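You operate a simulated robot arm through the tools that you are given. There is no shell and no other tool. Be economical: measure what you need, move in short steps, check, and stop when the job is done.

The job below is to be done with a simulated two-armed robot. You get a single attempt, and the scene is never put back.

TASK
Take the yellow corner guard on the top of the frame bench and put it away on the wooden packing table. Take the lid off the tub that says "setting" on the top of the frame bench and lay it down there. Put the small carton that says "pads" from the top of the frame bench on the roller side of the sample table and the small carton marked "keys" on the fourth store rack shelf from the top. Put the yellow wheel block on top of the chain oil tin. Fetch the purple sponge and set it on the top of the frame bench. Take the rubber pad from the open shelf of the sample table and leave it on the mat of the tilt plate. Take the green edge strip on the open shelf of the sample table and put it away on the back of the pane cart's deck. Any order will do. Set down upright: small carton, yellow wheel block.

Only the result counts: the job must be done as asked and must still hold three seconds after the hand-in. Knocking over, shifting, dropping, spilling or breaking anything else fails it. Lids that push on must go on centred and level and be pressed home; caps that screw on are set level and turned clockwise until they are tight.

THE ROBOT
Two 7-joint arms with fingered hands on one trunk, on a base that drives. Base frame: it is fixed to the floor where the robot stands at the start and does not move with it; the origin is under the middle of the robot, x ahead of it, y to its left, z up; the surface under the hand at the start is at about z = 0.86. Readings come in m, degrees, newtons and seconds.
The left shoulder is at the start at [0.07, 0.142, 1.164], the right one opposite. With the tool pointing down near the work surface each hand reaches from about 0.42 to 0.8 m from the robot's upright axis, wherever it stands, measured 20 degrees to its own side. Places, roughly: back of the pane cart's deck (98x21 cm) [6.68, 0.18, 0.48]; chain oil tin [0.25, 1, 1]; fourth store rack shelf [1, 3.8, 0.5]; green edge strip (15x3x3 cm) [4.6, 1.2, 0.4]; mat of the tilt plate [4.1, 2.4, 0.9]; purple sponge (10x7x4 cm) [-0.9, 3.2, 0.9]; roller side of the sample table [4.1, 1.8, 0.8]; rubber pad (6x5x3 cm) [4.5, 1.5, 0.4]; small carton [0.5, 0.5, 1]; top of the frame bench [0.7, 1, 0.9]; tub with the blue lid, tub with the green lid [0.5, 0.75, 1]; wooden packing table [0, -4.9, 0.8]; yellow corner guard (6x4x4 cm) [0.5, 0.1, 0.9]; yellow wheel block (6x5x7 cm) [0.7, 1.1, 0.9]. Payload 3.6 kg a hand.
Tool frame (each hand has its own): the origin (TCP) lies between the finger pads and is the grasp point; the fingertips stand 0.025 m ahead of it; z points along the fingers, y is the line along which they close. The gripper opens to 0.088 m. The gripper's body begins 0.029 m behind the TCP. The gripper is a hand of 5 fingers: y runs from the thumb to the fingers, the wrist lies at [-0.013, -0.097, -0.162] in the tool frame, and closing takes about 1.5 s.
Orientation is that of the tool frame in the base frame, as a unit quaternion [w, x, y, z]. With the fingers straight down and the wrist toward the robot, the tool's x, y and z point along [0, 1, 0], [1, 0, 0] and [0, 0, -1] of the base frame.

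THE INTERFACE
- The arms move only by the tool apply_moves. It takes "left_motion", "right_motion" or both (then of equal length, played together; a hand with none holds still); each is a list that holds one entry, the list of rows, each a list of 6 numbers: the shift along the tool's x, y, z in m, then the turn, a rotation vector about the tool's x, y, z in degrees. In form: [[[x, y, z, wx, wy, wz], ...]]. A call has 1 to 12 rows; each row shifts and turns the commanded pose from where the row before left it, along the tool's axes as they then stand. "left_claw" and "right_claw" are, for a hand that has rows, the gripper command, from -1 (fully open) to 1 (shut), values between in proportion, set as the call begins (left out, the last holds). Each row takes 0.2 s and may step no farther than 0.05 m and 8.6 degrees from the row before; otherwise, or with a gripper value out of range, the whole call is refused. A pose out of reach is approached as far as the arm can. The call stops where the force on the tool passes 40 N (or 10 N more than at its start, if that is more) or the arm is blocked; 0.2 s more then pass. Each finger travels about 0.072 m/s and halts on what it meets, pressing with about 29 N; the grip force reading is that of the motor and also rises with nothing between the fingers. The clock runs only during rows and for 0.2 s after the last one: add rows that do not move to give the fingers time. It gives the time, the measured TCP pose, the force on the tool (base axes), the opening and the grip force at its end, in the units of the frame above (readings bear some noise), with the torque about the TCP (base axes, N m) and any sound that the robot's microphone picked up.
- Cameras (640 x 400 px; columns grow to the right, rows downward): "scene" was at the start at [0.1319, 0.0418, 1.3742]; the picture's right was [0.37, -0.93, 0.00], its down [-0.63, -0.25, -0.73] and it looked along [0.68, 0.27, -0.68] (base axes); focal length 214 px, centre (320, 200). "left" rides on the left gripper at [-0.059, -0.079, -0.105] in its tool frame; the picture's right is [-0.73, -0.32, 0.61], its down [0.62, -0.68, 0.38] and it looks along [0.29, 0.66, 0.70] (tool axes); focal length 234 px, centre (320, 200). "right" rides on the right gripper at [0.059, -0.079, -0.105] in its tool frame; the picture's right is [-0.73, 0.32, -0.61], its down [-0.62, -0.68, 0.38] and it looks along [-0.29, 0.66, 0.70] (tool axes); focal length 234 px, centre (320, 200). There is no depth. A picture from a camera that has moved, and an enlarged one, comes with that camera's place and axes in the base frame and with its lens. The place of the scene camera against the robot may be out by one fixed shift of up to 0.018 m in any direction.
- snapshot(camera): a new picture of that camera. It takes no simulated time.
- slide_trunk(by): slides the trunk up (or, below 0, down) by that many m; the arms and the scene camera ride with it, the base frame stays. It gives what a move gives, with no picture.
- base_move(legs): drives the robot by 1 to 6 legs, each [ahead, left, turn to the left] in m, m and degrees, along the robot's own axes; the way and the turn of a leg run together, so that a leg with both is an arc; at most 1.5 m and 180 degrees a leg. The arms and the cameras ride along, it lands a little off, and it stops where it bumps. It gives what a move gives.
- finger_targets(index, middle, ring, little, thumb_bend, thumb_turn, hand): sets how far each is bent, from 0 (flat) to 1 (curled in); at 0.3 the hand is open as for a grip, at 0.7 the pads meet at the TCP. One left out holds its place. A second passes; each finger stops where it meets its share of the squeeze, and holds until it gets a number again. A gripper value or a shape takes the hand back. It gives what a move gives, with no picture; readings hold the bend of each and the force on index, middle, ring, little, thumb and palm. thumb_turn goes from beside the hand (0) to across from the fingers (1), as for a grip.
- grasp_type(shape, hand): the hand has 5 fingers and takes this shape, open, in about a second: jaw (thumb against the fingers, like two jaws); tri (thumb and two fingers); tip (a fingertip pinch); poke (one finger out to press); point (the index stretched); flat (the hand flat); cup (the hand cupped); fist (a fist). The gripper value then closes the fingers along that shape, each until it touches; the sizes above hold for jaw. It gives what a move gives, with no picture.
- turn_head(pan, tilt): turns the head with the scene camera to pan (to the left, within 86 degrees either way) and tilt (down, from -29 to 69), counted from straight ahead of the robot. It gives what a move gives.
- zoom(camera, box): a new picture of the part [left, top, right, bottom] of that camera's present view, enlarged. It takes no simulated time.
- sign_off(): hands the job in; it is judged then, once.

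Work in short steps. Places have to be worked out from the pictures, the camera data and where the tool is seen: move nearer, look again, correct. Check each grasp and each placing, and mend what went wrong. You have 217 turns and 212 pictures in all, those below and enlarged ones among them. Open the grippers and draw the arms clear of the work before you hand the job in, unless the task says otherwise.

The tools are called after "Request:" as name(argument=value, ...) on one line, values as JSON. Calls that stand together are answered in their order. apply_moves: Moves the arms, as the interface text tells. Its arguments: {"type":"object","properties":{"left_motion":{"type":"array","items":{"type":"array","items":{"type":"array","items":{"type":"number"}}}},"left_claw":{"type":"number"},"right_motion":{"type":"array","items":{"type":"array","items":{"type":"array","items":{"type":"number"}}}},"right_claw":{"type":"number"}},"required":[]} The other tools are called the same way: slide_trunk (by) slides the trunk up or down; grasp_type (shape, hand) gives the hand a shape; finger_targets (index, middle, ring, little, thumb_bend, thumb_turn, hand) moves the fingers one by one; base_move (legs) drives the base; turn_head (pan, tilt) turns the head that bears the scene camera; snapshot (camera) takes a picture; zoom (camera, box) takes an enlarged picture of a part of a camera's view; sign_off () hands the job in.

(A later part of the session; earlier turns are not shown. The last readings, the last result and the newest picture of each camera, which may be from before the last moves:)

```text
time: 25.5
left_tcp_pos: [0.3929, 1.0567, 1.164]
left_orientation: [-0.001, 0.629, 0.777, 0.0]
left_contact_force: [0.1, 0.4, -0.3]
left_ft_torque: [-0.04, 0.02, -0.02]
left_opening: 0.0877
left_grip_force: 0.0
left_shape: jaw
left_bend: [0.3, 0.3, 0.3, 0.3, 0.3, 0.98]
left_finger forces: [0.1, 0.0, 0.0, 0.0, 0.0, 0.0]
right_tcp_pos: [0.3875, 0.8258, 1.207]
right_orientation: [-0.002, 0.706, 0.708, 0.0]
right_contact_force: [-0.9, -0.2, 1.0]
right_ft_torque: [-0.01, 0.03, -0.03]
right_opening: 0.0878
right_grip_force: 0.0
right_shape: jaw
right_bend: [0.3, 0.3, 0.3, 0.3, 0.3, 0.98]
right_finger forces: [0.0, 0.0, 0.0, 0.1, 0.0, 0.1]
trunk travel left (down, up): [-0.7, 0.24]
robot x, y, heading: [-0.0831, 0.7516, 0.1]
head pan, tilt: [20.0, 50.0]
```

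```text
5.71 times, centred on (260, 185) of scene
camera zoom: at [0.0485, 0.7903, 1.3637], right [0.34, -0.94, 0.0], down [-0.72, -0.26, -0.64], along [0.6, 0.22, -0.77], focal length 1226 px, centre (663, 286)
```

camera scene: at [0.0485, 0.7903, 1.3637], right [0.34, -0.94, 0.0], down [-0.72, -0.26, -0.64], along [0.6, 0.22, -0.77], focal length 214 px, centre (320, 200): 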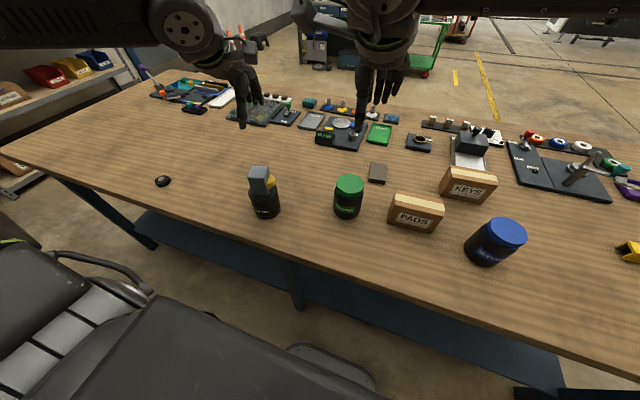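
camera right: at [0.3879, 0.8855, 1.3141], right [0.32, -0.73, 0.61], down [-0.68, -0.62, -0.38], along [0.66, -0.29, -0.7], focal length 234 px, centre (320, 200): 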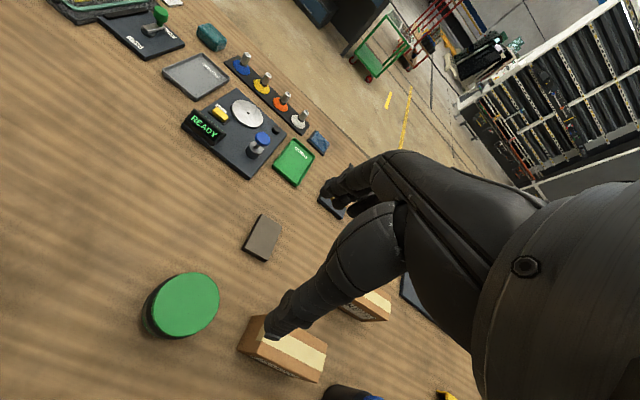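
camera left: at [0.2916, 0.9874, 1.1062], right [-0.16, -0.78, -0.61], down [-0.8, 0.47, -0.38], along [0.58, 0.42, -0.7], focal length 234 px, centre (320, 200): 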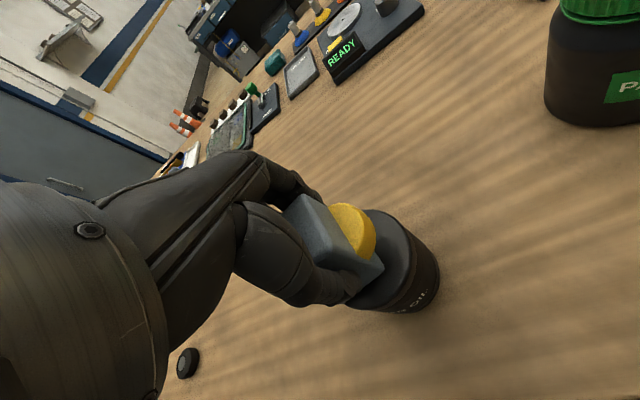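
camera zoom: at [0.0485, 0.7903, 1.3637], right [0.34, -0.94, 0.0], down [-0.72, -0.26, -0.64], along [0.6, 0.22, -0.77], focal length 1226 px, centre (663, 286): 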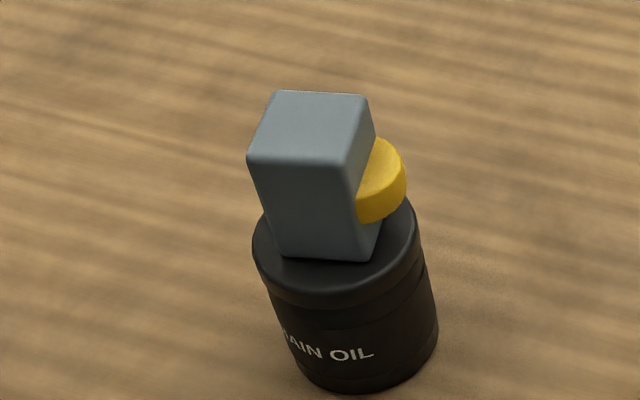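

Block stands on the tin. Drive right 0.55 m for the blue lid, reset hand yaw, and look.

Request:
base_move(legs=[[0, -0.55, 0]])

Request:
apply_moves(left_motion=[[[0, 0, 0, 0, 0, 6], [0, 0, 0, 0, 0, 6], [0, 0, 0, 0, 0, 0]]])

Request:
snapshot(camera="left")

Request:
snapshot(camera="scene")

```text
time: 28.7
left_tcp_pos: [0.393, 0.5, 1.1633]
left_orientation: [0.0, 0.627, 0.779, 0.0]
left_contact_force: [0.0, -0.2, -0.1]
left_ft_torque: [0.03, 0.04, -0.01]
left_opening: 0.0877
left_grip_force: 0.1
left_shape: jaw
left_bend: [0.3, 0.3, 0.3, 0.3, 0.3, 0.98]
left_finger forces: [0.1, 0.0, 0.1, 0.0, 0.1, 0.0]
right_tcp_pos: [0.3886, 0.269, 1.2084]
right_orientation: [0.0, 0.705, 0.709, 0.0]
right_contact_force: [0.7, -0.2, -0.3]
right_ft_torque: [0.05, 0.01, 0.01]
right_opening: 0.0876
right_grip_force: 0.1
right_shape: jaw
right_bend: [0.3, 0.3, 0.3, 0.3, 0.3, 0.98]
right_finger forces: [0.0, 0.0, 0.1, 0.1, 0.0, 0.0]
trunk travel left (down, up): [-0.7, 0.24]
robot x, y, heading: [-0.0783, 0.1928, 0.3]
head pan, tilt: [20.0, 50.0]
```

```text
time: 29.5
left_tcp_pos: [0.3924, 0.4981, 1.1631]
left_orientation: [0.0, 0.706, 0.708, 0.001]
left_contact_force: [-0.1, -0.4, 0.1]
left_ft_torque: [-0.02, 0.0, 0.04]
left_opening: 0.088
left_grip_force: 0.1
left_shape: jaw
left_bend: [0.3, 0.3, 0.3, 0.3, 0.3, 0.98]
left_finger forces: [0.0, 0.0, 0.1, 0.0, 0.0, 0.0]
right_tcp_pos: [0.3889, 0.2675, 1.2091]
right_orientation: [0.0, 0.706, 0.708, 0.001]
right_contact_force: [-0.3, -0.4, -0.4]
right_ft_torque: [0.0, 0.0, -0.02]
right_opening: 0.0878
right_grip_force: 0.0
right_shape: jaw
right_bend: [0.3, 0.3, 0.3, 0.3, 0.3, 0.98]
right_finger forces: [0.1, 0.0, 0.0, 0.1, 0.1, 0.0]
trunk travel left (down, up): [-0.7, 0.24]
robot x, y, heading: [-0.08, 0.1925, 0.2]
head pan, tilt: [20.0, 50.0]
```

```text
176 pictures are left
camera left: at [0.3136, 0.4393, 1.2697], right [-0.32, -0.73, -0.61], down [-0.68, 0.62, -0.38], along [0.66, 0.29, -0.7], focal length 234 px, centre (320, 200)
```

left: 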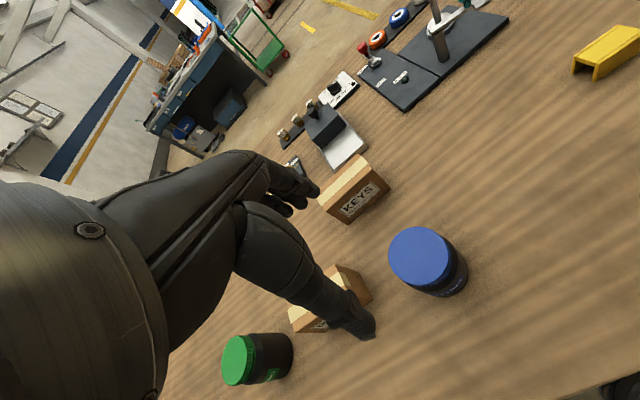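

```text
175 pictures are left
camera scene: at [0.0482, 0.2307, 1.364], right [0.35, -0.94, 0.0], down [-0.72, -0.27, -0.64], along [0.6, 0.22, -0.77], focal length 214 px, centre (320, 200)
```

scene: 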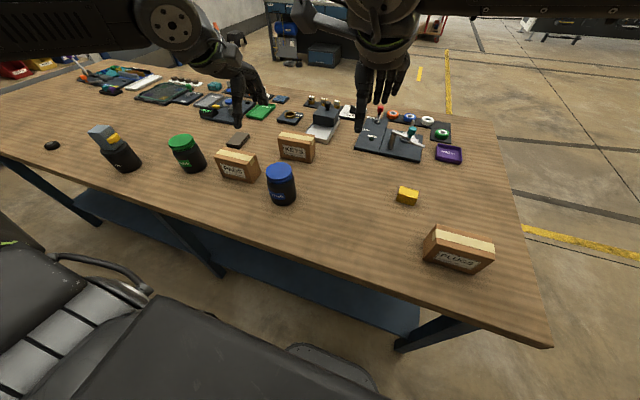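

Request:
zoom(camera="left", box=[370, 210, 490, 310])

Request:
zoom(camera="scene", box=[250, 150, 330, 210])

Request:
snapshot(camera="right")

```text
4.00 times, centred on (430, 260) of left
camera zoom: at [0.3136, 0.4393, 1.2697], right [-0.32, -0.73, -0.61], down [-0.68, 0.62, -0.38], along [0.66, 0.29, -0.7], focal length 937 px, centre (-120, -40)
```

zoom: 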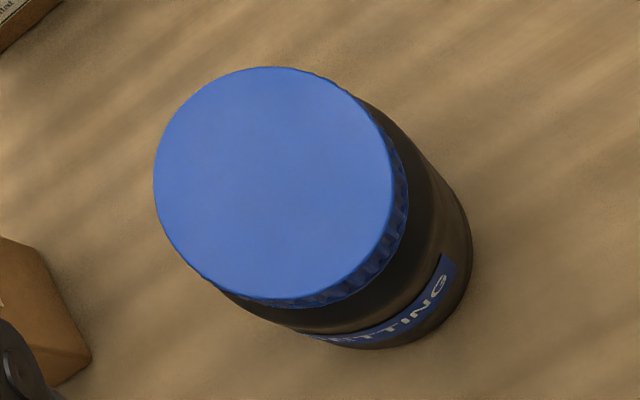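

```text
6.67 times, centred on (290, 180) of scene
camera zoom: at [0.0482, 0.2307, 1.364], right [0.35, -0.94, 0.0], down [-0.72, -0.27, -0.64], along [0.6, 0.22, -0.77], focal length 1430 px, centre (520, 333)
```

zoom: 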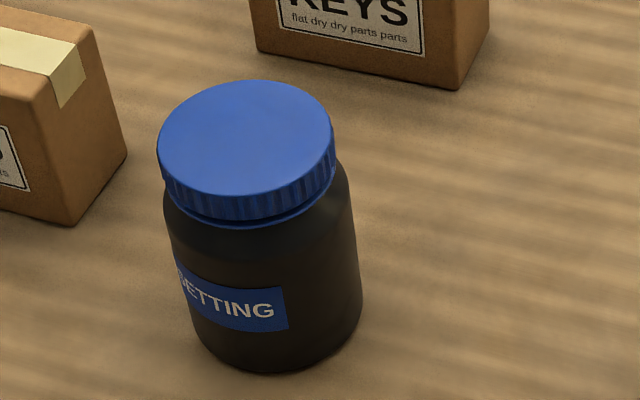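

```text
172 pictures are left
camera right: at [0.3086, 0.3263, 1.3145], right [0.33, -0.72, 0.61], down [-0.68, -0.63, -0.38], along [0.66, -0.29, -0.7], focal length 234 px, centre (320, 200)
```

right: 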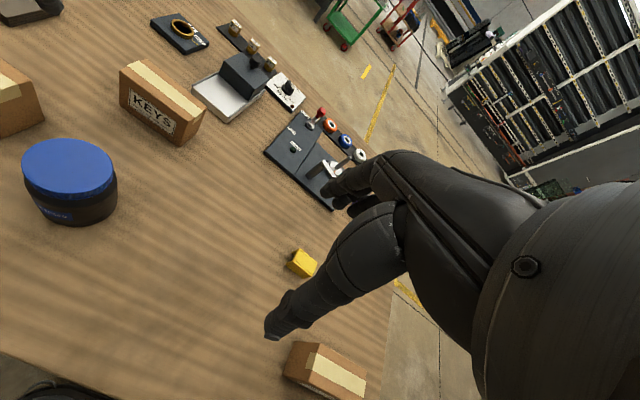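

Lid centre triangulates to ≈(0.412,0.475), top ≈0.98, ⌀≈7 cm. Move left hand above it to z=1.06.

Request:
apply_moves(left_motion=[[[-0.023, 0.02, 0.03, 0, 0, 0], [0, 0, 0.04, 0, 0, 0], [0, 0, 0.033, 0, 0, 0], [0, 0, 0, 0, 0, 0]]])

Request:
snapshot(camera="left")

Request:
zoom(camera="scene", box=[220, 120, 340, 210])

Request:
snapshot(camera="right")

```text
time: 30.5
left_tcp_pos: [0.413, 0.4752, 1.0599]
left_orientation: [0.0, 0.706, 0.709, 0.0]
left_contact_force: [-0.2, -0.4, 0.1]
left_ft_torque: [0.0, -0.04, -0.01]
left_opening: 0.0879
left_grip_force: 0.1
left_shape: jaw
left_bend: [0.3, 0.3, 0.3, 0.3, 0.3, 0.98]
left_finger forces: [0.0, 0.0, 0.1, 0.0, 0.1, 0.0]
right_tcp_pos: [0.3885, 0.2668, 1.2086]
right_orientation: [-0.001, 0.705, 0.709, 0.0]
right_contact_force: [0.3, 0.0, 0.5]
right_ft_torque: [-0.01, 0.0, 0.0]
right_opening: 0.0876
right_grip_force: 0.1
right_shape: jaw
right_bend: [0.3, 0.3, 0.3, 0.3, 0.3, 0.98]
right_finger forces: [0.0, 0.0, 0.0, 0.1, 0.0, 0.0]
trunk travel left (down, up): [-0.7, 0.24]
robot x, y, heading: [-0.0782, 0.1914, 0.2]
head pan, tilt: [20.0, 50.0]
```

```text
171 pictures are left
camera left: at [0.3336, 0.4162, 1.1656], right [-0.32, -0.73, -0.61], down [-0.68, 0.62, -0.38], along [0.66, 0.29, -0.7], focal length 234 px, centre (320, 200)
```

left: 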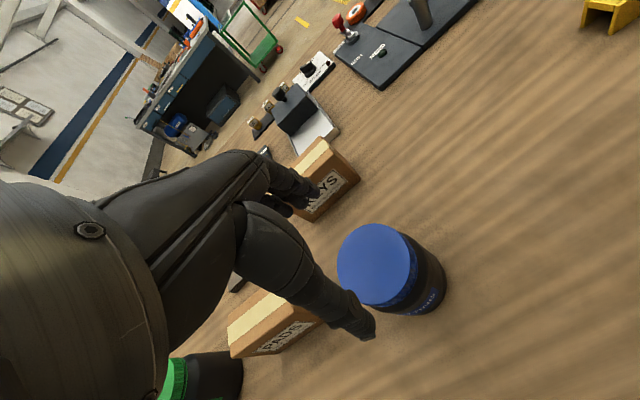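

```text
4.44 times, centred on (280, 165) of scene
camera zoom: at [0.0484, 0.2305, 1.364], right [0.35, -0.94, 0.0], down [-0.72, -0.27, -0.64], along [0.6, 0.22, -0.77], focal length 953 px, centre (498, 356)
```

zoom: 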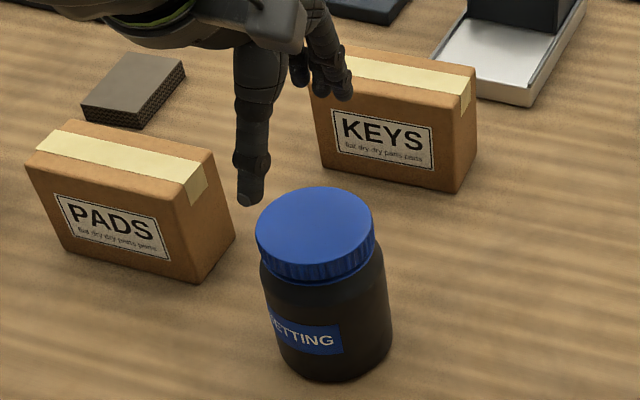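

```text
169 pictures are left
camera right: at [0.3088, 0.3261, 1.3144], right [0.33, -0.73, 0.61], down [-0.68, -0.63, -0.38], along [0.66, -0.29, -0.7], focal length 234 px, centre (320, 200)
```

right: 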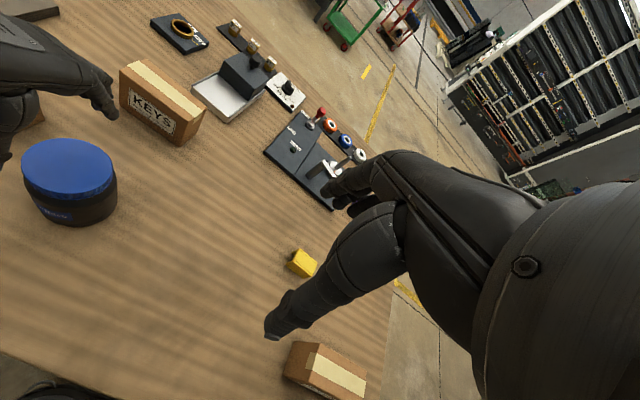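

Lid confirmed at (0.411,0.475). Descend to z≈0.970.

Request:
apply_moves(left_motion=[[[0, 0, 0.03, 0, 0, 0], [0, 0, 0.03, 0, 0, 0], [0, 0, 0.02, 0, 0, 0], [0, 0, 0.01, 0, 0, 0], [0, 0, 0, 0, 0, 0]]])

Request:
zoom(camera="left", box=[220, 160, 460, 340])

Request:
zoom(camera="scene", box=[220, 120, 340, 210])

```text
time: 31.7
left_tcp_pos: [0.4123, 0.4777, 0.9701]
left_orientation: [0.001, 0.705, 0.709, -0.001]
left_contact_force: [2.5, -1.1, 5.9]
left_ft_torque: [-0.03, -0.23, 0.01]
left_opening: 0.0879
left_grip_force: 0.0
left_shape: jaw
left_bend: [0.27, 0.3, 0.3, 0.3, 0.3, 0.98]
left_finger forces: [5.3, 0.1, 0.0, 0.0, 0.0, 0.1]
right_tcp_pos: [0.3881, 0.2675, 1.2098]
right_orientation: [0.0, 0.705, 0.709, 0.001]
right_contact_force: [0.2, -0.8, -0.2]
right_ft_torque: [-0.01, -0.04, 0.01]
right_opening: 0.0879
right_grip_force: 0.0
right_shape: jaw
right_bend: [0.3, 0.3, 0.3, 0.3, 0.3, 0.98]
right_finger forces: [0.0, 0.1, 0.0, 0.0, 0.0, 0.1]
trunk travel left (down, up): [-0.7, 0.24]
robot x, y, heading: [-0.0803, 0.1948, 0.3]
head pan, tilt: [20.0, 50.0]
```

```text
2.22 times, centred on (340, 250) of left
camera zoom: at [0.333, 0.417, 1.0764], right [-0.32, -0.73, -0.61], down [-0.68, 0.62, -0.38], along [0.66, 0.29, -0.7], focal length 520 px, centre (276, 89)
```

zoom: 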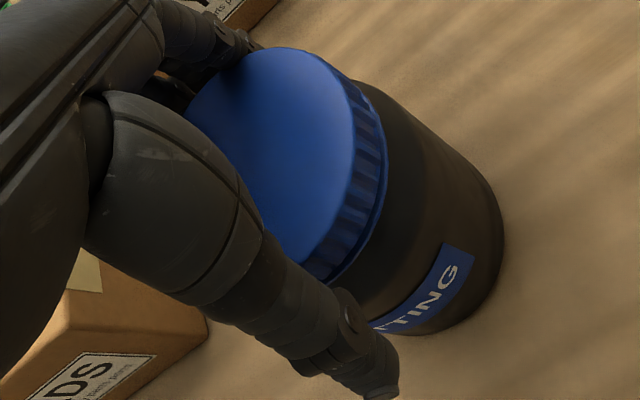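

```text
4.44 times, centred on (280, 165) of scene
camera zoom: at [0.0481, 0.2307, 1.3641], right [0.35, -0.94, 0.0], down [-0.72, -0.27, -0.64], along [0.6, 0.22, -0.77], focal length 953 px, centre (498, 356)
```

zoom: 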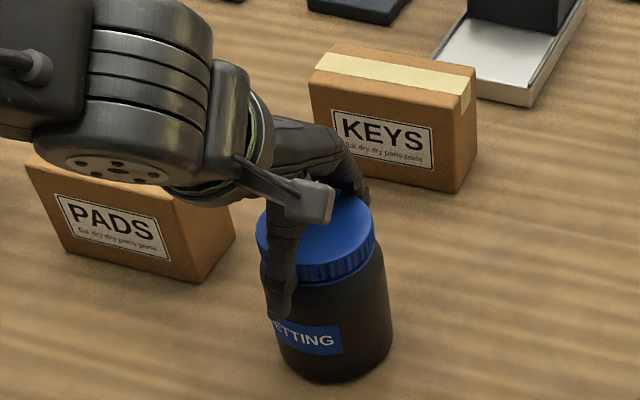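

The index finger touches the lid's far edge (5 N). Rise 1.5 cm, shift +x 4 mm and −y 6 mm, then lower again.

Request:
apply_moves(left_motion=[[[0, 0, -0.02, 0, 0, 0], [-0.006, 0.005, 0, 0, 0, 0], [0, 0, 0.01, 0, 0, 0], [0, 0, 0.01, 0, 0, 0], [0, 0, 0, 0, 0, 0]]])

Request:
zoom(camera="left", box=[220, 160, 460, 340])

```text
time: 32.9
left_tcp_pos: [0.4181, 0.4708, 0.9695]
left_orientation: [0.0, 0.706, 0.709, 0.0]
left_contact_force: [-0.4, 0.0, -0.1]
left_ft_torque: [-0.02, -0.01, -0.01]
left_opening: 0.0877
left_grip_force: 0.1
left_shape: jaw
left_bend: [0.3, 0.3, 0.3, 0.3, 0.3, 0.98]
left_finger forces: [0.0, 0.0, 0.0, 0.0, 0.0, 0.0]
right_tcp_pos: [0.3883, 0.2686, 1.2092]
right_orientation: [0.0, 0.705, 0.709, 0.001]
right_contact_force: [-0.2, 0.3, -1.1]
right_ft_torque: [0.03, 0.04, 0.02]
right_opening: 0.0875
right_grip_force: 0.0
right_shape: jaw
right_bend: [0.3, 0.3, 0.3, 0.3, 0.3, 0.98]
right_finger forces: [0.0, 0.0, 0.0, 0.0, 0.1, 0.0]
trunk travel left (down, up): [-0.7, 0.24]
robot x, y, heading: [-0.077, 0.1936, 0.5]
head pan, tilt: [20.0, 50.0]
```

```text
2.22 times, centred on (340, 250) of left
camera zoom: at [0.3394, 0.4109, 1.0758], right [-0.32, -0.73, -0.61], down [-0.68, 0.62, -0.38], along [0.66, 0.29, -0.7], focal length 520 px, centre (276, 89)
```

zoom: 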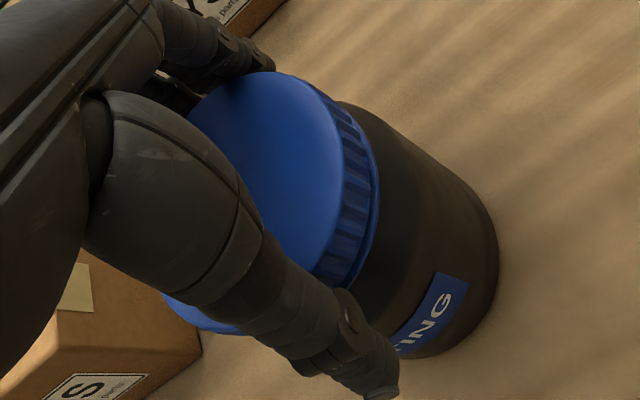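

No contact now. Close on the lid.

Request:
apply_moves(left_motion=[[[0, 0, 0, 0, 0, 0], [0, 0, 0, 0, 0, 0], [0, 0, 0, 0, 0, 0], [0, 0, 0, 0, 0, 0], [0, 0, 0, 0, 0, 0], [0, 0, 0, 0, 0, 0]]], left_claw=1)

Request:
zoom(camera="scene", box=[220, 120, 340, 210])

Request:
zoom(camera="left", box=[220, 160, 460, 340])

```text
time: 34.3
left_tcp_pos: [0.4178, 0.4721, 0.9701]
left_orientation: [0.0, 0.705, 0.709, 0.0]
left_contact_force: [-0.6, -0.4, 0.6]
left_ft_torque: [0.02, -0.03, 0.02]
left_opening: 0.0589
left_grip_force: 29.1
left_shape: jaw
left_bend: [0.27, 0.36, 0.34, 0.42, 0.62, 0.99]
left_finger forces: [14.5, 8.0, 3.4, 0.1, 27.6, 0.0]
right_tcp_pos: [0.3878, 0.2673, 1.2096]
right_orientation: [0.0, 0.705, 0.71, 0.001]
right_contact_force: [-0.2, 0.1, 0.3]
right_ft_torque: [-0.03, -0.01, -0.02]
right_opening: 0.0875
right_grip_force: 0.1
right_shape: jaw
right_bend: [0.3, 0.3, 0.3, 0.3, 0.3, 0.98]
right_finger forces: [0.0, 0.0, 0.0, 0.1, 0.0, 0.0]
trunk travel left (down, up): [-0.7, 0.24]
robot x, y, heading: [-0.0773, 0.1915, 0.5]
head pan, tilt: [20.0, 50.0]
```

```text
4.44 times, centred on (280, 165) of scene
camera zoom: at [0.0481, 0.2313, 1.364], right [0.35, -0.94, 0.0], down [-0.72, -0.27, -0.64], along [0.6, 0.22, -0.77], focal length 953 px, centre (498, 356)
```

zoom: 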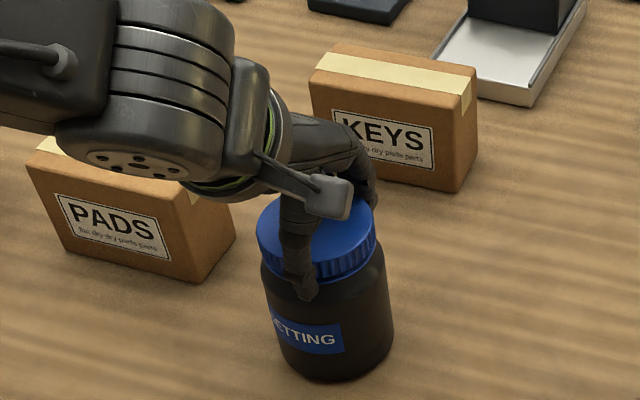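

```text
2.22 times, centred on (340, 250) of left
camera zoom: at [0.3393, 0.411, 1.0759], right [-0.32, -0.73, -0.61], down [-0.68, 0.62, -0.38], along [0.66, 0.29, -0.7], focal length 520 px, centre (276, 89)
```

zoom: 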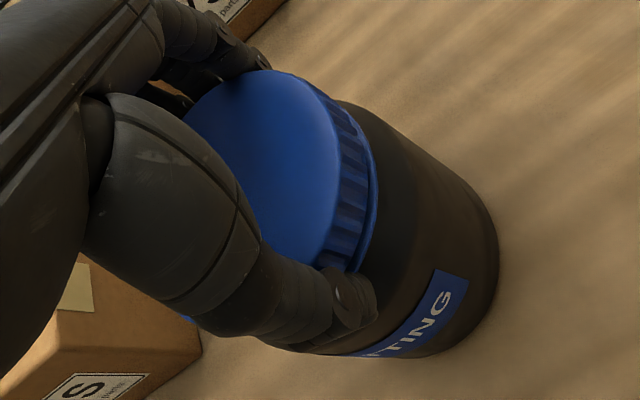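

Gripped (opening 0.059 motor-reading, forces balanced). Try a small lift of 6 mm and check whether the tub follows.

Request:
apply_moves(left_motion=[[[0, 0, -0.003, 0, 0, 0], [0, 0, -0.003, 0, 0, 0], [0, 0, 0, 0, 0, 0]]])

Request:
zoom(camera="scene", box=[220, 120, 340, 210])

```text
time: 35.1
left_tcp_pos: [0.4178, 0.472, 0.9758]
left_orientation: [0.0, 0.706, 0.709, -0.001]
left_contact_force: [0.0, -0.9, -2.5]
left_ft_torque: [-0.01, 0.0, -0.02]
left_opening: 0.0586
left_grip_force: 28.6
left_shape: jaw
left_bend: [0.27, 0.36, 0.34, 0.42, 0.62, 0.99]
left_finger forces: [14.4, 8.0, 3.6, 0.2, 27.3, 0.0]
right_tcp_pos: [0.389, 0.2682, 1.2075]
right_orientation: [0.0, 0.705, 0.709, 0.0]
right_contact_force: [0.2, -0.3, -1.1]
right_ft_torque: [-0.02, -0.02, 0.01]
right_opening: 0.0879
right_grip_force: 0.1
right_shape: jaw
right_bend: [0.3, 0.3, 0.3, 0.3, 0.3, 0.98]
right_finger forces: [0.1, 0.1, 0.1, 0.0, 0.0, 0.1]
trunk travel left (down, up): [-0.7, 0.24]
robot x, y, heading: [-0.0792, 0.1933, 0.1]
head pan, tilt: [20.0, 50.0]
```

```text
4.44 times, centred on (280, 165) of scene
camera zoom: at [0.0487, 0.2316, 1.3639], right [0.35, -0.94, 0.0], down [-0.72, -0.27, -0.64], along [0.6, 0.22, -0.77], focal length 953 px, centre (498, 356)
```

zoom: 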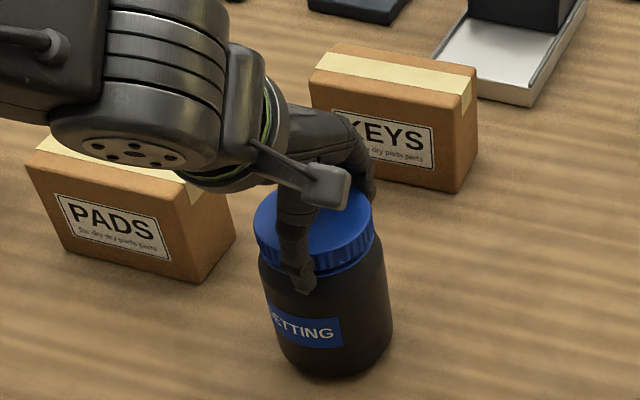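

The whole tub rose (2.5 N weight); my thumb may be on the body below the lid too. Set it back down, regrip 13 mm higher only on the lid and try again.

Request:
apply_moves(left_motion=[[[0, 0, 0.003, 0, 0, 0], [0, 0, 0.0035, 0, 0, 0], [0, 0, 0, 0, 0, 0]]])

Request:
apply_moves(left_motion=[[[0, 0, 0, 0, 0, 0], [0, 0, 0, 0, 0, 0], [0, 0, 0, 0, 0, 0], [0, -0.003, -0.013, 0, 0, 0], [0, 0, 0, 0, 0, 0]]], left_claw=-1)

Request:
apply_moves(left_motion=[[[0, 0, 0, 0, 0, 0], [0, 0, 0, 0, 0, 0], [0, 0, 0, 0, 0, 0], [0, 0, 0, 0, 0, 0], [0, 0, 0, 0, 0, 0], [0, 0, 0, 0, 0, 0]]], left_claw=1)

Request:
zoom(camera="left", box=[220, 160, 460, 340])

Request:
zoom(camera="scene", box=[220, 120, 340, 210])

```text
time: 35.9
left_tcp_pos: [0.4181, 0.4705, 0.969]
left_orientation: [0.0, 0.705, 0.709, 0.001]
left_contact_force: [-0.3, -0.2, 0.4]
left_ft_torque: [-0.01, -0.01, -0.03]
left_opening: 0.0585
left_grip_force: 29.1
left_shape: jaw
left_bend: [0.27, 0.36, 0.34, 0.42, 0.62, 0.99]
left_finger forces: [14.5, 8.2, 3.5, 0.0, 27.7, 0.0]
right_tcp_pos: [0.3888, 0.2674, 1.2084]
right_orientation: [-0.001, 0.706, 0.709, 0.001]
right_contact_force: [0.2, -0.4, 0.3]
right_ft_torque: [0.03, 0.02, 0.06]
right_opening: 0.0877
right_grip_force: 0.2
right_shape: jaw
right_bend: [0.3, 0.3, 0.3, 0.3, 0.3, 0.98]
right_finger forces: [0.0, 0.0, 0.2, 0.0, 0.0, 0.0]
trunk travel left (down, up): [-0.7, 0.24]
robot x, y, heading: [-0.0764, 0.1961, 0.5]
head pan, tilt: [20.0, 50.0]
```

```text
time: 37.1
left_tcp_pos: [0.4141, 0.472, 0.9841]
left_orientation: [0.0, 0.705, 0.709, 0.0]
left_contact_force: [-0.1, -0.1, 0.0]
left_ft_torque: [0.0, 0.0, 0.0]
left_opening: 0.0877
left_grip_force: 0.1
left_shape: jaw
left_bend: [0.3, 0.3, 0.3, 0.3, 0.3, 0.98]
left_finger forces: [0.1, 0.0, 0.0, 0.1, 0.1, 0.0]
right_tcp_pos: [0.3889, 0.2676, 1.2089]
right_orientation: [0.0, 0.705, 0.709, 0.0]
right_contact_force: [0.2, -0.5, 0.2]
right_ft_torque: [0.01, 0.01, -0.02]
right_opening: 0.0875
right_grip_force: 0.0
right_shape: jaw
right_bend: [0.3, 0.3, 0.3, 0.3, 0.3, 0.98]
right_finger forces: [0.0, 0.0, 0.1, 0.1, 0.1, 0.0]
trunk travel left (down, up): [-0.7, 0.24]
robot x, y, heading: [-0.0773, 0.1908, 0.3]
head pan, tilt: [20.0, 50.0]
```

```text
time: 38.5
left_tcp_pos: [0.4154, 0.4716, 0.9835]
left_orientation: [0.001, 0.705, 0.709, 0.0]
left_contact_force: [0.4, -0.8, -0.8]
left_ft_torque: [0.01, 0.03, 0.04]
left_opening: 0.0619
left_grip_force: 29.2
left_shape: jaw
left_bend: [0.27, 0.35, 0.33, 0.44, 0.6, 0.99]
left_finger forces: [12.5, 8.2, 3.8, 0.0, 24.7, 0.1]
right_tcp_pos: [0.3883, 0.2691, 1.2095]
right_orientation: [-0.001, 0.706, 0.708, 0.001]
right_contact_force: [0.0, -0.3, -0.5]
right_ft_torque: [-0.05, 0.01, 0.04]
right_opening: 0.0877
right_grip_force: 0.0
right_shape: jaw
right_bend: [0.3, 0.3, 0.3, 0.3, 0.3, 0.98]
right_finger forces: [0.0, 0.0, 0.0, 0.0, 0.0, 0.0]
trunk travel left (down, up): [-0.7, 0.24]
robot x, y, heading: [-0.0785, 0.1906, 0.4]
head pan, tilt: [20.0, 50.0]
```

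```text
2.22 times, centred on (340, 250) of left
camera zoom: at [0.3355, 0.4109, 1.089], right [-0.32, -0.73, -0.61], down [-0.68, 0.62, -0.38], along [0.66, 0.29, -0.7], focal length 520 px, centre (276, 89)
```

zoom: 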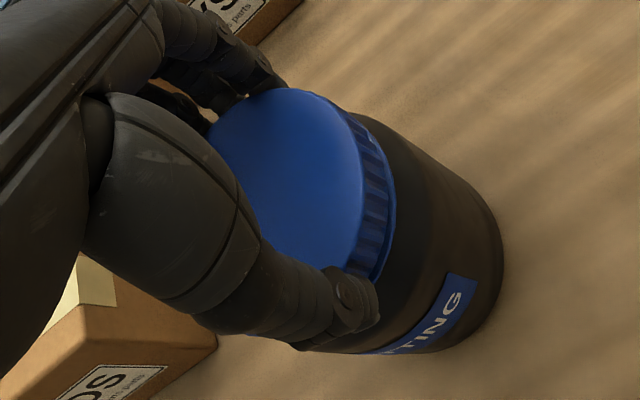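

```text
4.44 times, centred on (280, 165) of scene
camera zoom: at [0.0484, 0.2314, 1.3639], right [0.35, -0.94, 0.0], down [-0.72, -0.27, -0.64], along [0.6, 0.22, -0.77], focal length 953 px, centre (498, 356)
```

zoom: 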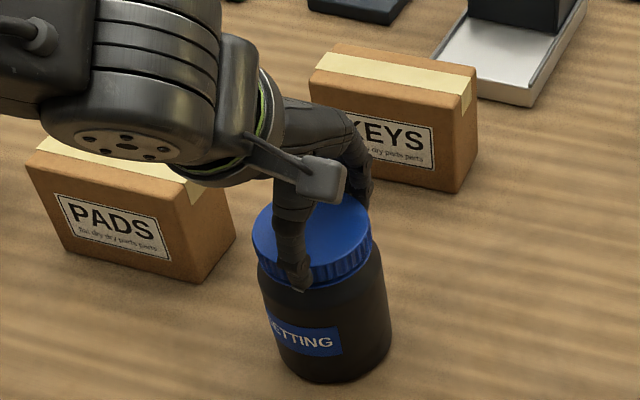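

Now only the lid's rim is gripped. Lift 8 mm and look.

Request:
apply_moves(left_motion=[[[0, 0, -0.004, 0, 0, 0], [0, 0, -0.004, 0, 0, 0], [0, 0, 0, 0, 0, 0]]])

Request:
zoom(camera="scene", box=[220, 120, 340, 210])

```text
time: 39.3
left_tcp_pos: [0.414, 0.4712, 0.9913]
left_orientation: [0.0, 0.705, 0.709, 0.0]
left_contact_force: [-0.5, -0.8, -2.0]
left_ft_torque: [-0.03, 0.0, 0.0]
left_opening: 0.0619
left_grip_force: 28.9
left_shape: jaw
left_bend: [0.27, 0.35, 0.33, 0.44, 0.6, 0.99]
left_finger forces: [12.4, 8.2, 3.6, 0.0, 24.6, 0.0]
right_tcp_pos: [0.3889, 0.2672, 1.2081]
right_orientation: [0.0, 0.705, 0.709, 0.0]
right_contact_force: [-0.4, -0.1, 0.3]
right_ft_torque: [0.02, 0.03, -0.01]
right_opening: 0.0881
right_grip_force: 0.1
right_shape: jaw
right_bend: [0.3, 0.3, 0.3, 0.3, 0.3, 0.98]
right_finger forces: [0.1, 0.1, 0.1, 0.1, 0.1, 0.0]
trunk travel left (down, up): [-0.7, 0.24]
robot x, y, heading: [-0.0791, 0.1902, 0.3]
head pan, tilt: [20.0, 50.0]
```

```text
4.44 times, centred on (280, 165) of scene
camera zoom: at [0.0486, 0.2316, 1.3639], right [0.35, -0.94, 0.0], down [-0.72, -0.27, -0.64], along [0.6, 0.22, -0.77], focal length 953 px, centre (498, 356)
```

zoom: 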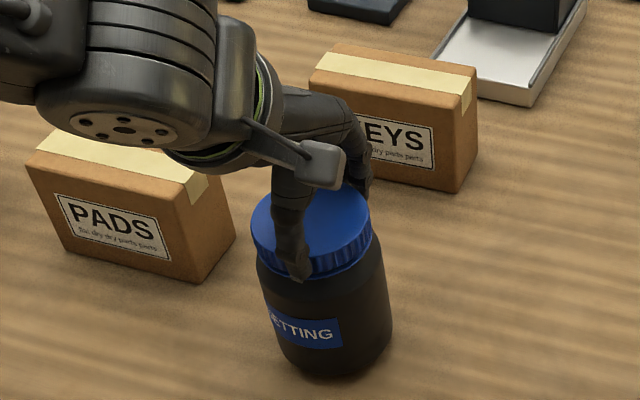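

The lid is held on, so I need the right hand on the body. Plan: lift the tub in the air with the left, bring the right hand in horizontally (fingers toward +y). First lift left 0.14 and rotate the right hand 90°.

Request:
apply_moves(left_motion=[[[0, 0, -0.015, 0, 0, 0], [0, 0, -0.015, 0, 0, 0], [0, 0, -0.015, 0, 0, 0], [0, 0, -0.015, 0, 0, 0], [0, 0, -0.015, 0, 0, 0], [0, 0, -0.015, 0, 0, 0], [0, 0, -0.015, 0, 0, 0], [0, 0, -0.015, 0, 0, 0], [0, 0, -0.02, 0, 0, 0], [0, 0, 0, 0, 0, 0], [0, 0, 0, 0, 0, 0], [0, 0, 0, 0, 0, 0]]], right_motion=[[[0, 0, 0, 0, 8.2, 0], [0, 0, 0, 0, 8.2, 0], [0, 0, 0, 0, 8.2, 0], [0, 0, 0, 0, 8.2, 0], [0, 0, 0, 0, 8.2, 0], [0, 0, 0, 0, 8.2, 0], [0, 0, 0, 0, 8.2, 0], [0, 0, 0, 0, 8.2, 0], [0, 0, 0, 0, 8.2, 0], [0, 0, 0, 0, 8.2, 0], [0, 0, 0, 0, 8, 0], [0, 0, 0, 0, 0, 0]]])

Request:
snapshot(camera="right")

Request:
snapshot(camera="scene")

```text
time: 41.9
left_tcp_pos: [0.4144, 0.4709, 1.131]
left_orientation: [0.0, 0.705, 0.709, 0.0]
left_contact_force: [0.5, 0.0, -2.3]
left_ft_torque: [-0.05, 0.01, -0.01]
left_opening: 0.0616
left_grip_force: 29.3
left_shape: jaw
left_bend: [0.27, 0.35, 0.33, 0.44, 0.6, 0.99]
left_finger forces: [12.5, 8.3, 4.0, 0.0, 24.6, 0.1]
right_tcp_pos: [0.3879, 0.2664, 1.2099]
right_orientation: [0.502, -0.497, -0.5, -0.5]
right_contact_force: [-0.1, 0.2, -0.6]
right_ft_torque: [0.0, -0.05, 0.01]
right_opening: 0.0877
right_grip_force: 0.1
right_shape: jaw
right_bend: [0.3, 0.3, 0.3, 0.3, 0.3, 0.98]
right_finger forces: [0.1, 0.0, 0.1, 0.1, 0.0, 0.1]
trunk travel left (down, up): [-0.7, 0.24]
robot x, y, heading: [-0.0778, 0.1955, 0.1]
head pan, tilt: [20.0, 50.0]
```

```text
159 pictures are left
camera right: at [0.3093, 0.1627, 1.2686], right [0.33, -0.6, -0.73], down [-0.68, 0.38, -0.62], along [0.65, 0.7, -0.29], focal length 234 px, centre (320, 200)
```

right: 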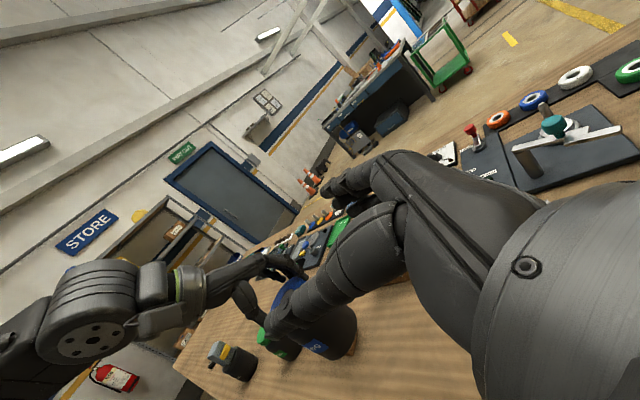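

```text
158 pictures are left
camera scene: at [0.0483, 0.2314, 1.364], right [0.35, -0.94, 0.0], down [-0.72, -0.27, -0.64], along [0.6, 0.22, -0.77], focal length 214 px, centre (320, 200)
```

scene: 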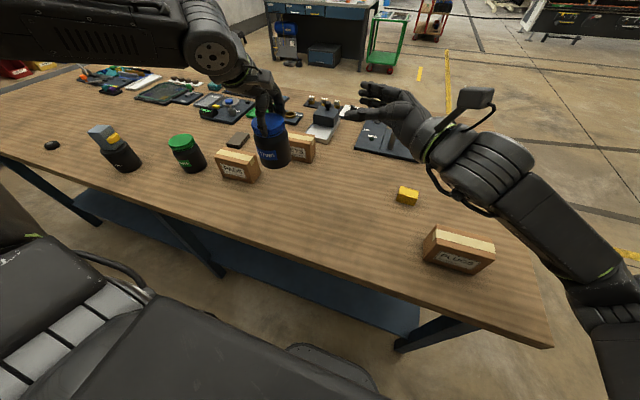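

Rotation succeeded. Zoom to locate the hanging tub.

Request:
zoom(camera="scene", box=[220, 70, 340, 180])

Request:
zoom(camera="right", box=[180, 220, 400, 400])

```text
3.64 times, centred on (280, 125) of scene
camera zoom: at [0.0483, 0.2314, 1.364], right [0.35, -0.94, 0.0], down [-0.72, -0.27, -0.64], along [0.6, 0.22, -0.77], focal length 780 px, centre (466, 473)
```

zoom: 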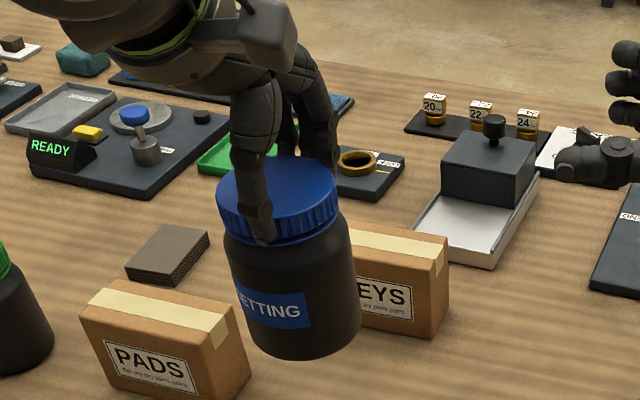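

```text
2.22 times, centred on (290, 310) of right
camera zoom: at [0.3093, 0.1627, 1.2686], right [0.33, -0.6, -0.73], down [-0.68, 0.38, -0.62], along [0.65, 0.7, -0.29], focal length 520 px, centre (387, -44)
```

zoom: 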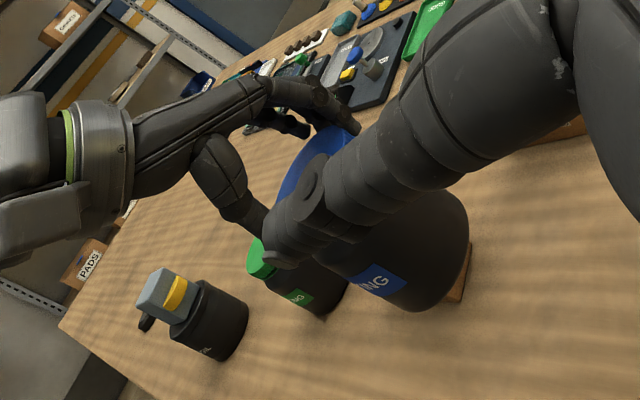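

Move the right hand down to z≈1.05, x≈0.408, y≈0.37 as pre-grasp.

Request:
apply_moves(right_motion=[[[-0.04, 0.005, 0, 0, 0, 0], [-0.04, 0.005, 0, 0, 0, 0], [-0.04, 0.005, 0.0, 0, 0, 0], [-0.04, 0.005, 0.03, 0, 0, 0], [0, 0, 0.04, 0, 0, 0], [0, 0, 0.03, 0, 0, 0], [0, 0, 0, 0, 0, 0]]])

Request:
snapshot(camera="right")

Request:
zoom(camera="scene", box=[220, 70, 400, 200])

Request:
snapshot(camera="left")

```text
refused: row 4 steps farther than a row can; nothing moved
```

```text
155 pictures are left
camera right: at [0.3093, 0.1627, 1.2686], right [0.33, -0.6, -0.73], down [-0.68, 0.38, -0.62], along [0.65, 0.7, -0.29], focal length 234 px, centre (320, 200)
```

right: 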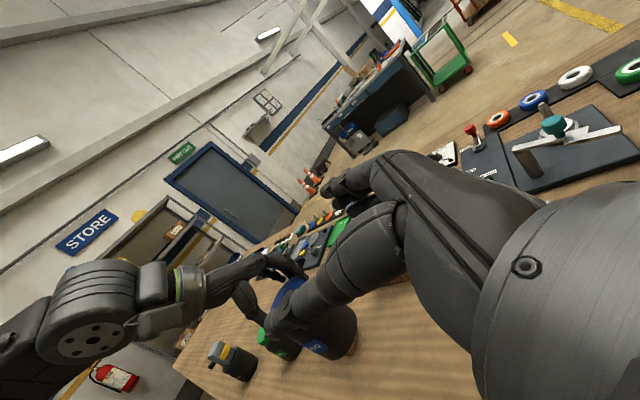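

```text
3.08 times, centred on (310, 135) of scene
camera zoom: at [0.0483, 0.2314, 1.364], right [0.35, -0.94, 0.0], down [-0.72, -0.27, -0.64], along [0.6, 0.22, -0.77], focal length 660 px, centre (351, 400)
```

zoom: 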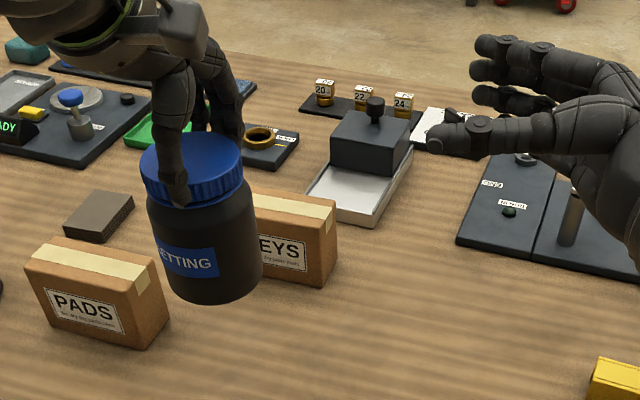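

```text
153 pictures are left
camera left: at [0.335, 0.4108, 1.2371], right [-0.32, -0.73, -0.61], down [-0.68, 0.62, -0.38], along [0.66, 0.29, -0.7], focal length 234 px, centre (320, 200)
```

left: 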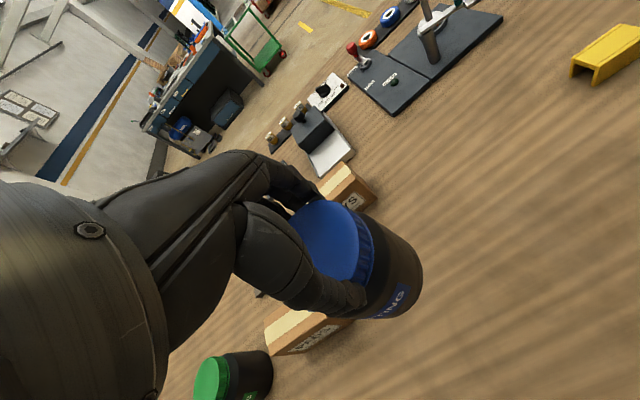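

Step limit; redo with smaller steps.

Request:
apply_moves(right_motion=[[[-0.04, 0.005, 0, 0, 0, 0], [-0.04, 0.005, 0, 0, 0, 0], [-0.04, 0.005, 0.0, 0, 0, 0], [-0.04, 0.005, 0.0, 0, 0, 0], [0, 0, 0.035, 0, 0, 0], [0, 0, 0.035, 0, 0, 0], [0, 0, 0.03, 0, 0, 0], [0, 0, 0, 0, 0, 0]]])

Request:
snapshot(camera="right")

Request:
zoom(camera="scene", box=[220, 70, 400, 200])

Request:
snapshot(camera="left")

```text
time: 43.7
left_tcp_pos: [0.4135, 0.4704, 1.1308]
left_orientation: [0.0, 0.706, 0.709, 0.0]
left_contact_force: [-0.2, 0.9, -2.2]
left_ft_torque: [-0.04, -0.01, 0.01]
left_opening: 0.0615
left_grip_force: 28.9
left_shape: jaw
left_bend: [0.27, 0.35, 0.33, 0.44, 0.6, 0.99]
left_finger forces: [12.5, 8.1, 3.9, 0.0, 24.7, 0.0]
right_tcp_pos: [0.4081, 0.3685, 1.0494]
right_orientation: [0.502, -0.499, -0.501, -0.498]
right_contact_force: [0.1, -0.2, 0.9]
right_ft_torque: [0.0, -0.01, -0.03]
right_opening: 0.0879
right_grip_force: 0.1
right_shape: jaw
right_bend: [0.3, 0.3, 0.3, 0.3, 0.3, 0.98]
right_finger forces: [0.0, 0.0, 0.0, 0.0, 0.0, 0.1]
trunk travel left (down, up): [-0.7, 0.24]
robot x, y, heading: [-0.0806, 0.1942, 0.2]
head pan, tilt: [20.0, 50.0]
```

```text
152 pictures are left
camera right: at [0.3301, 0.2643, 1.1081], right [0.33, -0.6, -0.73], down [-0.68, 0.38, -0.62], along [0.65, 0.7, -0.29], focal length 234 px, centre (320, 200)
```

right: 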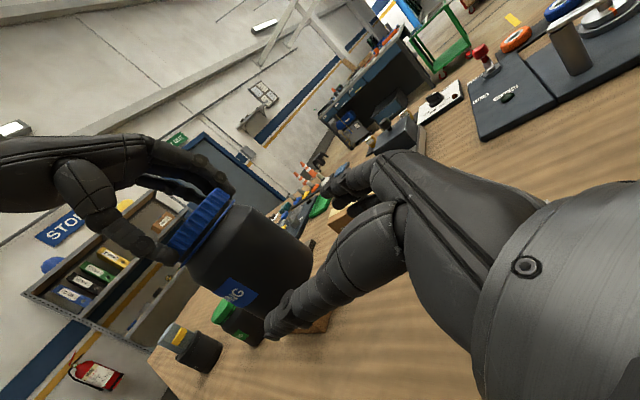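

```text
3.08 times, centred on (310, 135) of scene
camera zoom: at [0.0485, 0.231, 1.3639], right [0.35, -0.94, 0.0], down [-0.72, -0.27, -0.64], along [0.6, 0.22, -0.77], focal length 660 px, centre (351, 400)
```

zoom: 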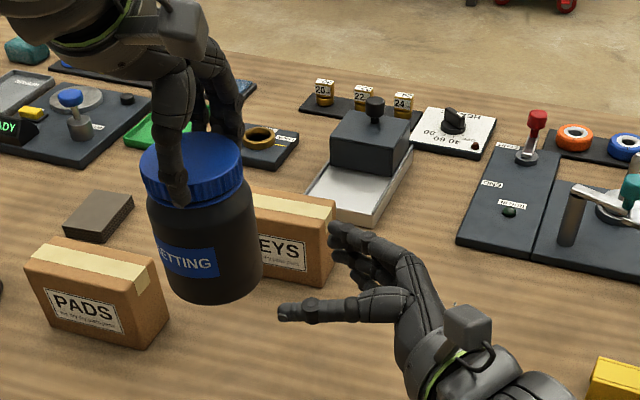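

```text
150 pictures are left
camera left: at [0.3352, 0.4104, 1.2371], right [-0.32, -0.73, -0.61], down [-0.68, 0.62, -0.38], along [0.66, 0.29, -0.7], focal length 234 px, centre (320, 200)
```

left: 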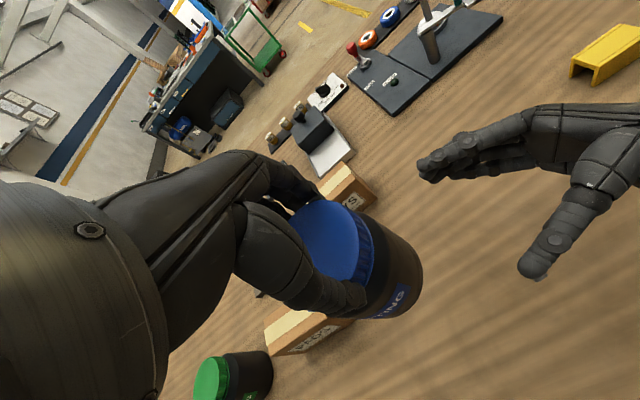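

The tub axis is at x≈0.411, aligned with the right TCP (0.408). Advance toward it in steps.

Request:
apply_moves(right_motion=[[[0, 0.002, 0.03, 0, 0, 0], [0, 0, 0.03, 0, 0, 0], [0, 0, 0.015, 0, 0, 0], [0, 0, 0.015, 0, 0, 0], [0, 0, 0, 0, 0, 0]]])

Request:
snapshot(camera="right")

Request:
snapshot(camera="left")

```text
time: 45.1
left_tcp_pos: [0.4136, 0.4705, 1.1313]
left_orientation: [-0.001, 0.705, 0.709, 0.0]
left_contact_force: [-1.0, -1.0, -2.2]
left_ft_torque: [-0.02, -0.02, 0.02]
left_opening: 0.0616
left_grip_force: 29.2
left_shape: jaw
left_bend: [0.27, 0.35, 0.33, 0.44, 0.6, 0.99]
left_finger forces: [12.4, 8.1, 3.8, 0.1, 24.6, 0.0]
right_tcp_pos: [0.4389, 0.4156, 1.002]
right_orientation: [-0.45, 0.538, 0.521, 0.486]
right_contact_force: [0.5, -0.8, 0.3]
right_ft_torque: [-0.05, -0.01, 0.01]
right_opening: 0.0877
right_grip_force: 0.1
right_shape: jaw
right_bend: [0.3, 0.3, 0.3, 0.3, 0.3, 0.98]
right_finger forces: [0.0, 0.0, 0.0, 0.0, 0.0, 0.1]
trunk travel left (down, up): [-0.7, 0.24]
robot x, y, heading: [-0.0775, 0.1902, 0.3]
head pan, tilt: [20.0, 50.0]
stopped in row 5 (right hand): the arm was blocked; the commanded pose is now the measured one
```

```text
149 pictures are left
camera right: at [0.3535, 0.3242, 1.0714], right [0.3, -0.71, -0.64], down [-0.65, 0.34, -0.68], along [0.7, 0.62, -0.36], focal length 234 px, centre (320, 200)
```

right: 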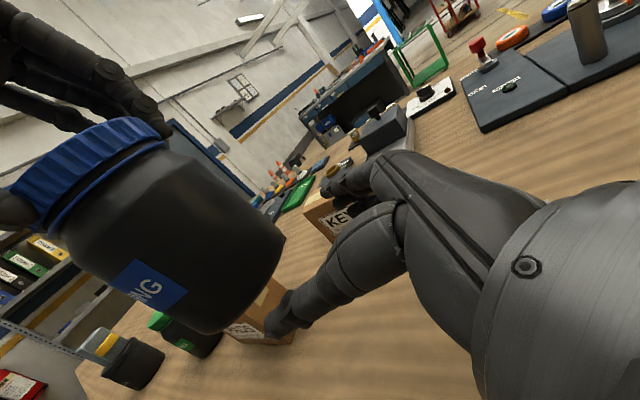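

```text
148 pictures are left
camera left: at [0.3354, 0.4106, 1.2368], right [-0.32, -0.73, -0.61], down [-0.68, 0.62, -0.38], along [0.65, 0.29, -0.7], focal length 234 px, centre (320, 200)
```

left: 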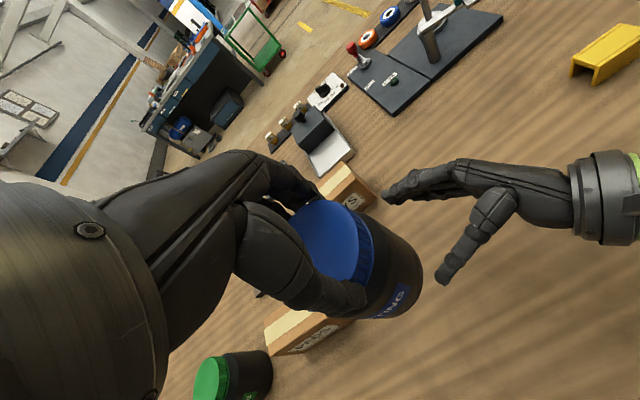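

The right arm got blocked at y≈0.42. Bring the tub to the right hand instead: retreat the right hand to ≈(0.455,0.24,1.05) and restore its orientation.

Request:
apply_moves(right_motion=[[[0, 0, -0.045, 0, 0, 0], [0, 0, -0.045, 0, 0, 0], [0, 0, 0, 3.4, 7.0, 1.2], [0.024, 0, -0.04, 0, 0, 0], [0.024, 0.015, -0.04, 0, 0, 0], [0, 0, 0, 0, 0, 0]]])

```text
time: 46.5
left_tcp_pos: [0.4129, 0.471, 1.1307]
left_orientation: [0.001, 0.705, 0.709, 0.0]
left_contact_force: [0.5, -0.1, -3.1]
left_ft_torque: [0.01, -0.01, -0.02]
left_opening: 0.0617
left_grip_force: 29.3
left_shape: jaw
left_bend: [0.27, 0.35, 0.33, 0.44, 0.6, 0.99]
left_finger forces: [12.4, 8.2, 3.8, 0.1, 24.7, 0.1]
right_tcp_pos: [0.4495, 0.2494, 1.0619]
right_orientation: [0.505, -0.498, -0.5, -0.498]
right_contact_force: [0.2, 0.3, -0.3]
right_ft_torque: [-0.02, 0.01, -0.04]
right_opening: 0.0877
right_grip_force: 0.2
right_shape: jaw
right_bend: [0.3, 0.3, 0.3, 0.3, 0.3, 0.98]
right_finger forces: [0.0, 0.1, 0.0, 0.0, 0.1, 0.0]
trunk travel left (down, up): [-0.7, 0.24]
robot x, y, heading: [-0.0792, 0.1947, 0.4]
head pan, tilt: [20.0, 50.0]
```

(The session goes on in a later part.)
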